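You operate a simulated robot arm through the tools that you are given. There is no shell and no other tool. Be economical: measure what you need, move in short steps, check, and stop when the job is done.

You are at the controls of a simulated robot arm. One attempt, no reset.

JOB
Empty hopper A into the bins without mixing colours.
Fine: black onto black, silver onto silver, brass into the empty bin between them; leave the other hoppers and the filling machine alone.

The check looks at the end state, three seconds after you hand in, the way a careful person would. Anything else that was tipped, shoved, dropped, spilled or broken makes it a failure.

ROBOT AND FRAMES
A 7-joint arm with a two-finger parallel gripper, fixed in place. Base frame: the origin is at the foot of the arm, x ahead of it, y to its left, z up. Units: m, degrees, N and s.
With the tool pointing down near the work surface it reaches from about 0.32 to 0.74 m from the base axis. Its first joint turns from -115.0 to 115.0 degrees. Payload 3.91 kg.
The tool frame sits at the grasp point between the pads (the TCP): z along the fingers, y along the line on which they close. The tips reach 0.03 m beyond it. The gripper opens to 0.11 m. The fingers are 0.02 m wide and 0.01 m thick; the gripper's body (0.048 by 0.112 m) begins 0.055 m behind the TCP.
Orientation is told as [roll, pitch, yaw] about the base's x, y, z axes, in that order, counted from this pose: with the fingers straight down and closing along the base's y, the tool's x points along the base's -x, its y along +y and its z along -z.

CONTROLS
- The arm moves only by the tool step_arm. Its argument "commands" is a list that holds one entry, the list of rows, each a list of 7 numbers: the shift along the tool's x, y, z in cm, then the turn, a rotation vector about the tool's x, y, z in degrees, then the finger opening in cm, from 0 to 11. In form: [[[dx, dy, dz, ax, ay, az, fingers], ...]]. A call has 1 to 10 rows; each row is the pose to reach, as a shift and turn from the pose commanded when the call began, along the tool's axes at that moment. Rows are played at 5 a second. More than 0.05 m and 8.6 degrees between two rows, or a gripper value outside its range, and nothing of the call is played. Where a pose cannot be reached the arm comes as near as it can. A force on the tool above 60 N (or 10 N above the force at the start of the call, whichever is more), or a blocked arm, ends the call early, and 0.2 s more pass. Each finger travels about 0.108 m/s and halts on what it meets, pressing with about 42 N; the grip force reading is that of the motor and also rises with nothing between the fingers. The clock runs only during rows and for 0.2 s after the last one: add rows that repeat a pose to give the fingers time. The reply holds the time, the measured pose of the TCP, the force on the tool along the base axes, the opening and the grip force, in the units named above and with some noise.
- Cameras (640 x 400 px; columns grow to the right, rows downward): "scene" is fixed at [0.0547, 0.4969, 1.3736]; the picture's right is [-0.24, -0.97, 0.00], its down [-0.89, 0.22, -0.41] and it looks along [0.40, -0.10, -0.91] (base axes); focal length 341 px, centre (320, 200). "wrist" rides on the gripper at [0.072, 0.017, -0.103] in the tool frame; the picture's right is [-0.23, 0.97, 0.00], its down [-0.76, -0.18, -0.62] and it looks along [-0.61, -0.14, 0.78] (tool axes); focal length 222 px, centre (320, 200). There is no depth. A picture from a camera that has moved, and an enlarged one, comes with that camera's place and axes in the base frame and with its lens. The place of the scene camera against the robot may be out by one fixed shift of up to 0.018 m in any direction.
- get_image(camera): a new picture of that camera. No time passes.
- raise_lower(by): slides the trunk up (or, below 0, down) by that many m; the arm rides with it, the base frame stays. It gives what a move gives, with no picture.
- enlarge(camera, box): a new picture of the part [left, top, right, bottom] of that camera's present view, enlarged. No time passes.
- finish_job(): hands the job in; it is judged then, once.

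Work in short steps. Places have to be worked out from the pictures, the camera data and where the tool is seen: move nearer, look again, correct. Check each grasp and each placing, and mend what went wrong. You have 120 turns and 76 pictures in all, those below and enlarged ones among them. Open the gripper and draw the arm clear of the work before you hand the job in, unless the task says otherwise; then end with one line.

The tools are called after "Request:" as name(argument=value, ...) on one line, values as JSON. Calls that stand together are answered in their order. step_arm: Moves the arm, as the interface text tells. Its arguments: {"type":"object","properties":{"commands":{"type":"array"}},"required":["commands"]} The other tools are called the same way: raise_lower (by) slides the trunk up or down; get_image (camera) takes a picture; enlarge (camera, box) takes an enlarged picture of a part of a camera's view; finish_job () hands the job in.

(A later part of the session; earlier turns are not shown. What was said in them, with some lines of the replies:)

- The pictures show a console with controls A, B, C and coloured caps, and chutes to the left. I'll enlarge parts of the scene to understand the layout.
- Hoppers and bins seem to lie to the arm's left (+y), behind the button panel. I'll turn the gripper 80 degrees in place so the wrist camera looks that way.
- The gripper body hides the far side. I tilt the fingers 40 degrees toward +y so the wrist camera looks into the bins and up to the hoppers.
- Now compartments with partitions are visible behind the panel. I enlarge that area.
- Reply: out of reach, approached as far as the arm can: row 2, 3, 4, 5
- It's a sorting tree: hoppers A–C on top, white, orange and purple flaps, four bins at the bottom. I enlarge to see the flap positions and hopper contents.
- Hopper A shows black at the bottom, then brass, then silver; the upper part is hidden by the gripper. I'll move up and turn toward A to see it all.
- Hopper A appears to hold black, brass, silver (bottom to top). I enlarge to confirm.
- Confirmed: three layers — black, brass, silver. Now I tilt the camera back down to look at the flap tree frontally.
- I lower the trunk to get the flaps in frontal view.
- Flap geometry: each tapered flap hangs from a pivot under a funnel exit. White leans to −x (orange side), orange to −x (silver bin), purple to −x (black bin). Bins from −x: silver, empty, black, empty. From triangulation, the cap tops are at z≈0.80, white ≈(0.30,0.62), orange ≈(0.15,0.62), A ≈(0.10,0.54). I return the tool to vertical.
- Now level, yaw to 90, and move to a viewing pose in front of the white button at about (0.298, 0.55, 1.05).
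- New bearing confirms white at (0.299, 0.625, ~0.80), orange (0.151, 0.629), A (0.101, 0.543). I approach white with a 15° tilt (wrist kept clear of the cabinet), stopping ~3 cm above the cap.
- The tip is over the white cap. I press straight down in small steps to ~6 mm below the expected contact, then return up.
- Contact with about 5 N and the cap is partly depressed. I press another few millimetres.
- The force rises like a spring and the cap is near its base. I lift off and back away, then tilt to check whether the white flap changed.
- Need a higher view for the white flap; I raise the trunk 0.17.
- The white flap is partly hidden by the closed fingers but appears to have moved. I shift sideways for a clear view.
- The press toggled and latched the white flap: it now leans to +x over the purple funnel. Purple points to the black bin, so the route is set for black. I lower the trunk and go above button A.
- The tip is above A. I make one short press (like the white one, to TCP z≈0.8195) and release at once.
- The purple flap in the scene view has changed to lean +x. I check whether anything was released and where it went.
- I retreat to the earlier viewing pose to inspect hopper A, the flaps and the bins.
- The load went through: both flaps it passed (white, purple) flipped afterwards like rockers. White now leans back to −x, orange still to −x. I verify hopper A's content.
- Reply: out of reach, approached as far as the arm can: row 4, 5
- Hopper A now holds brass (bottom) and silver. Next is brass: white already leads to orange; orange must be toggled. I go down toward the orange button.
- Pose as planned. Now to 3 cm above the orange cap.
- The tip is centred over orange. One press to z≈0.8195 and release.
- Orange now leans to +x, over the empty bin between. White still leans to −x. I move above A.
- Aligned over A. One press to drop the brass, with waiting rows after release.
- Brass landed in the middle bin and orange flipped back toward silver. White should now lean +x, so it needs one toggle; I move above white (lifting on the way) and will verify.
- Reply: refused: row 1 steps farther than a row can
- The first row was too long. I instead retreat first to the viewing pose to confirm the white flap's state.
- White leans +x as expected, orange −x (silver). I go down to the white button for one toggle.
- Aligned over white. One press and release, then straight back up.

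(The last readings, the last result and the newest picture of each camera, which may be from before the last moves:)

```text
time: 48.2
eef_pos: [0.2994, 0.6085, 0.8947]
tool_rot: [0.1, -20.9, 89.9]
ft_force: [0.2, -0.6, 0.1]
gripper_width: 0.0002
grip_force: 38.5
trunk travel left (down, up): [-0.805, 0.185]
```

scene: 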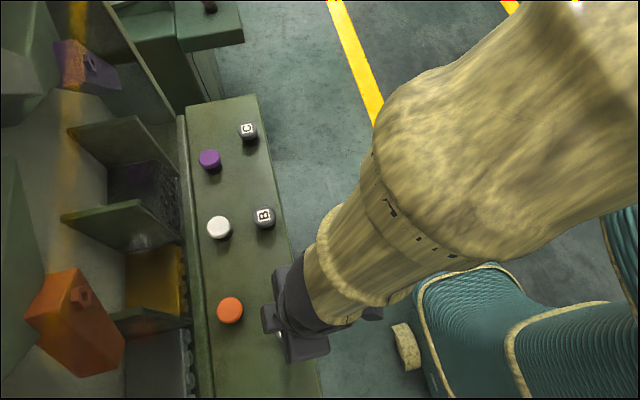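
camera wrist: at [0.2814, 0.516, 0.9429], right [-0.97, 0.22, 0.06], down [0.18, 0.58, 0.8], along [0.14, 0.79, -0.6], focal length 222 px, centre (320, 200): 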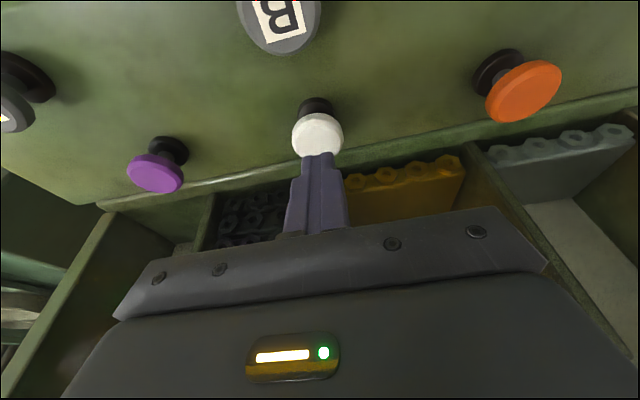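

I return to the viewing pose to confirm white leans −x.

Request:
step_arm(commands=[[[0.7, 1.6, -3.4, 0, -6, 0, 0], [1.4, 3.2, -6.8, 0, -12, 0, 0], [2.1, 4.8, -10.2, 0, -18, 0, 0], [2.8, 6.4, -13.6, 0, -24, 0, 0], [3.45, 7.9, -16.9, 0, -30, 0, 0]]])

Request:
raise_lower(by=0.17)

Request:
get_image(camera="wrist")

```text
time: 49.4
eef_pos: [0.2215, 0.5111, 1.0402]
tool_rot: [-0.1, -51.0, 90.0]
ft_force: [-0.2, 0.3, -0.7]
gripper_width: 0.0001
grip_force: 37.9
trunk travel left (down, up): [-0.805, 0.185]
```

```text
time: 51.3
eef_pos: [0.2219, 0.5135, 1.2085]
tool_rot: [0.0, -51.0, 90.0]
ft_force: [-0.1, -0.1, -0.4]
gripper_width: 0.0
grip_force: 38.0
trunk travel left (down, up): [-0.975, 0.015]
```

```text
35 pictures are left
camera wrist: at [0.2054, 0.3869, 1.2171], right [-0.97, 0.14, 0.18], down [0.18, 0.0, 0.98], along [0.14, 0.99, -0.02], focal length 222 px, centre (320, 200)
```

wrist: 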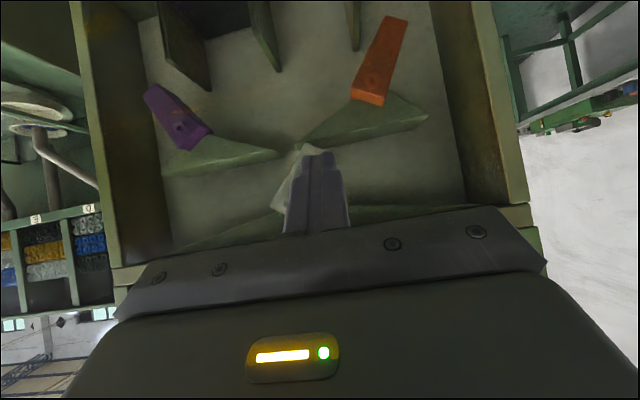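

White leans −x and orange −x: route to silver is set. I go down over A.

Request:
raise_lower(by=-0.17)

Request:
step_arm(commands=[[[2, 2, 2.1, 0, 6, 0, 0], [4, 4, 4.2, 0, 12, 0, 0], [6.1, 6.1, 6.3, 0, 18, 0, 0], [8.1, 8.1, 8.4, 0, 24, 0, 0], [10.2, 10.2, 10.5, 0, 30, 0, 0], [12.2, 12.2, 12.6, 0, 36, 0, 0], [12.2, 12.2, 12.6, 0, 36, 0, 0]]])

Request:
get_image(camera="wrist")

```text
time: 53.2
eef_pos: [0.2222, 0.5145, 1.0384]
tool_rot: [0.0, -51.0, 90.0]
ft_force: [-0.8, -0.9, 0.8]
gripper_width: 0.0
grip_force: 37.5
trunk travel left (down, up): [-0.805, 0.185]
```

```text
time: 54.9
eef_pos: [0.1011, 0.5328, 0.8606]
tool_rot: [0.0, -14.8, 89.9]
ft_force: [0.5, 0.9, 0.7]
gripper_width: 0.0001
grip_force: 37.8
trunk travel left (down, up): [-0.805, 0.185]
```

```text
34 pictures are left
camera wrist: at [0.0832, 0.436, 0.9423], right [-0.97, 0.22, 0.06], down [0.18, 0.58, 0.8], along [0.14, 0.79, -0.6], focal length 222 px, centre (320, 200)
```

wrist: 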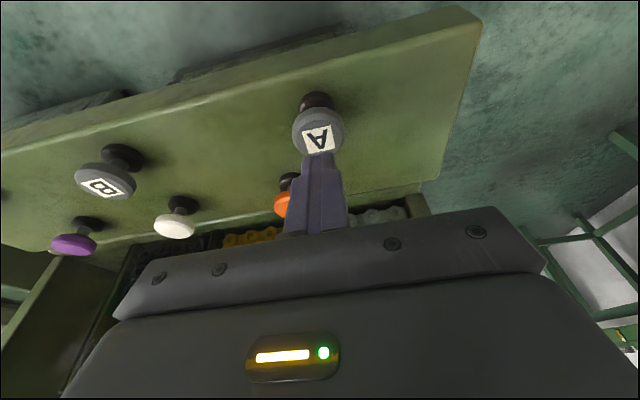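

Aligned over A. One press to drop the silver.

Request:
step_arm(commands=[[[0.7, 0, 2.6, 0, 0, 0, 0], [0.95, 0, 3.55, 0, 0, 0, 0], [1.1, 0, 4.1, 0, 0, 0, 0], [0.8, 0, 3.0, 0, 0, 0, 0], [0, 0, 0, 0, 0, 0, 0], [0, 0, -3, 0, 0, 0, 0], [0, 0, -3, 0, 0, 0, 0], [0, 0, -3, 0, 0, 0, 0], [0, 0, -3, 0, 0, 0, 0]]])

Request:
get_image(camera="scene")

```text
time: 56.9
eef_pos: [0.1008, 0.5264, 0.8933]
tool_rot: [0.0, -14.9, 90.1]
ft_force: [-0.3, 0.2, 0.1]
gripper_width: 0.0001
grip_force: 38.0
trunk travel left (down, up): [-0.805, 0.185]
```

```text
33 pictures are left
```

scene: 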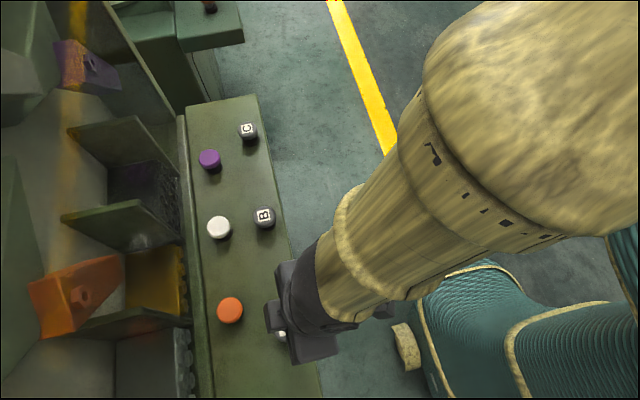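

Orange flipped, so the silver passed. I retreat, open the gripper and inspect bins and hopper.

Request:
step_arm(commands=[[[-0.4, -2.4, -3.2, 0, -8, 0, 0], [-1, -4.8, -6.4, 0, -16, 0, 2], [-1.6, -7.2, -9.6, 0, -24, 0, 5], [-2.2, -9.6, -12.6, 0, -30, 0, 8], [-2.4, -11.9, -15, 0, -36, 0, 11], [-2.4, -11.9, -15, 0, -36, 0, 11]]])

Request:
get_image(camera="wrist")

Request:
raise_lower(by=0.17)

Request:
step_arm(commands=[[[-1.1, 0, -3.8, 0, -7, 0, 11], [-2.2, 0, -7.6, 0, -14, 0, 11], [-3.3, 0, -11.4, 0, -21, 0, 11], [-4.2, 0, -14.4, 0, -28, 0, 11]]])

Request:
get_image(camera="wrist")

```text
time: 58.2
eef_pos: [0.2195, 0.5085, 1.0478]
tool_rot: [0.0, -50.9, 90.1]
ft_force: [0.6, -0.9, -0.3]
gripper_width: 0.1101
grip_force: 0.1
trunk travel left (down, up): [-0.805, 0.185]
```

```text
32 pictures are left
camera wrist: at [0.2027, 0.3824, 1.0564], right [-0.97, 0.14, 0.18], down [0.18, 0.0, 0.98], along [0.14, 0.99, -0.02], focal length 222 px, centre (320, 200)
```

wrist: 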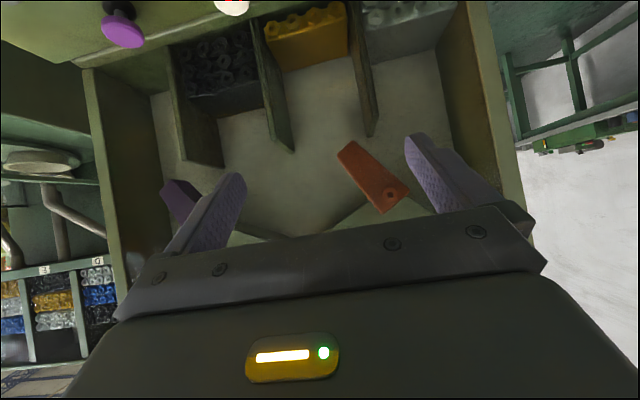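

```text
time: 60.2
eef_pos: [0.2206, 0.509, 1.2165]
tool_rot: [0.1, -50.9, 90.0]
ft_force: [0.6, -0.5, 0.2]
gripper_width: 0.1099
grip_force: 0.1
trunk travel left (down, up): [-0.975, 0.015]
```

```text
time: 61.2
eef_pos: [0.2246, 0.431, 1.3415]
tool_rot: [0.2, -79.0, 89.6]
ft_force: [0.2, -0.1, -1.3]
gripper_width: 0.1099
grip_force: 0.0
out of reach, approached as far as the arm can: row 4
trunk travel left (down, up): [-0.975, 0.015]
```

```text
31 pictures are left
camera wrist: at [0.2075, 0.3149, 1.2908], right [-0.97, 0.04, 0.22], down [0.18, -0.47, 0.87], along [0.14, 0.88, 0.45], focal length 222 px, centre (320, 200)
```

wrist: 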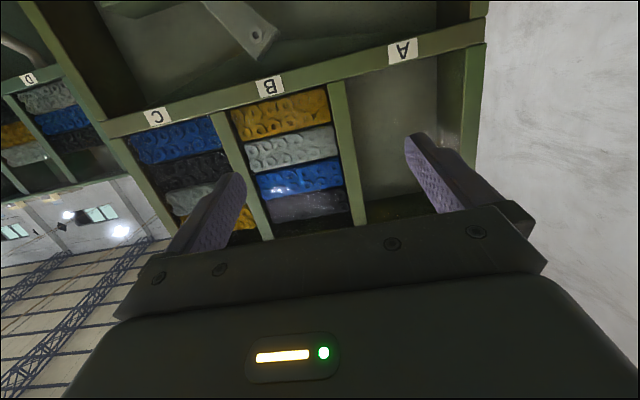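

Hopper A is empty, B and C look unchanged, and the bins show black, brass and silver each on their own. The arm is clear and the gripper open, so I hand in.

Request:
finish_job()

```text
The job is handed in.
```

Hopper A is empty: black went onto black, silver onto silver, and brass into the empty bin between them. I didn't touch hoppers B and C or the filling machine.
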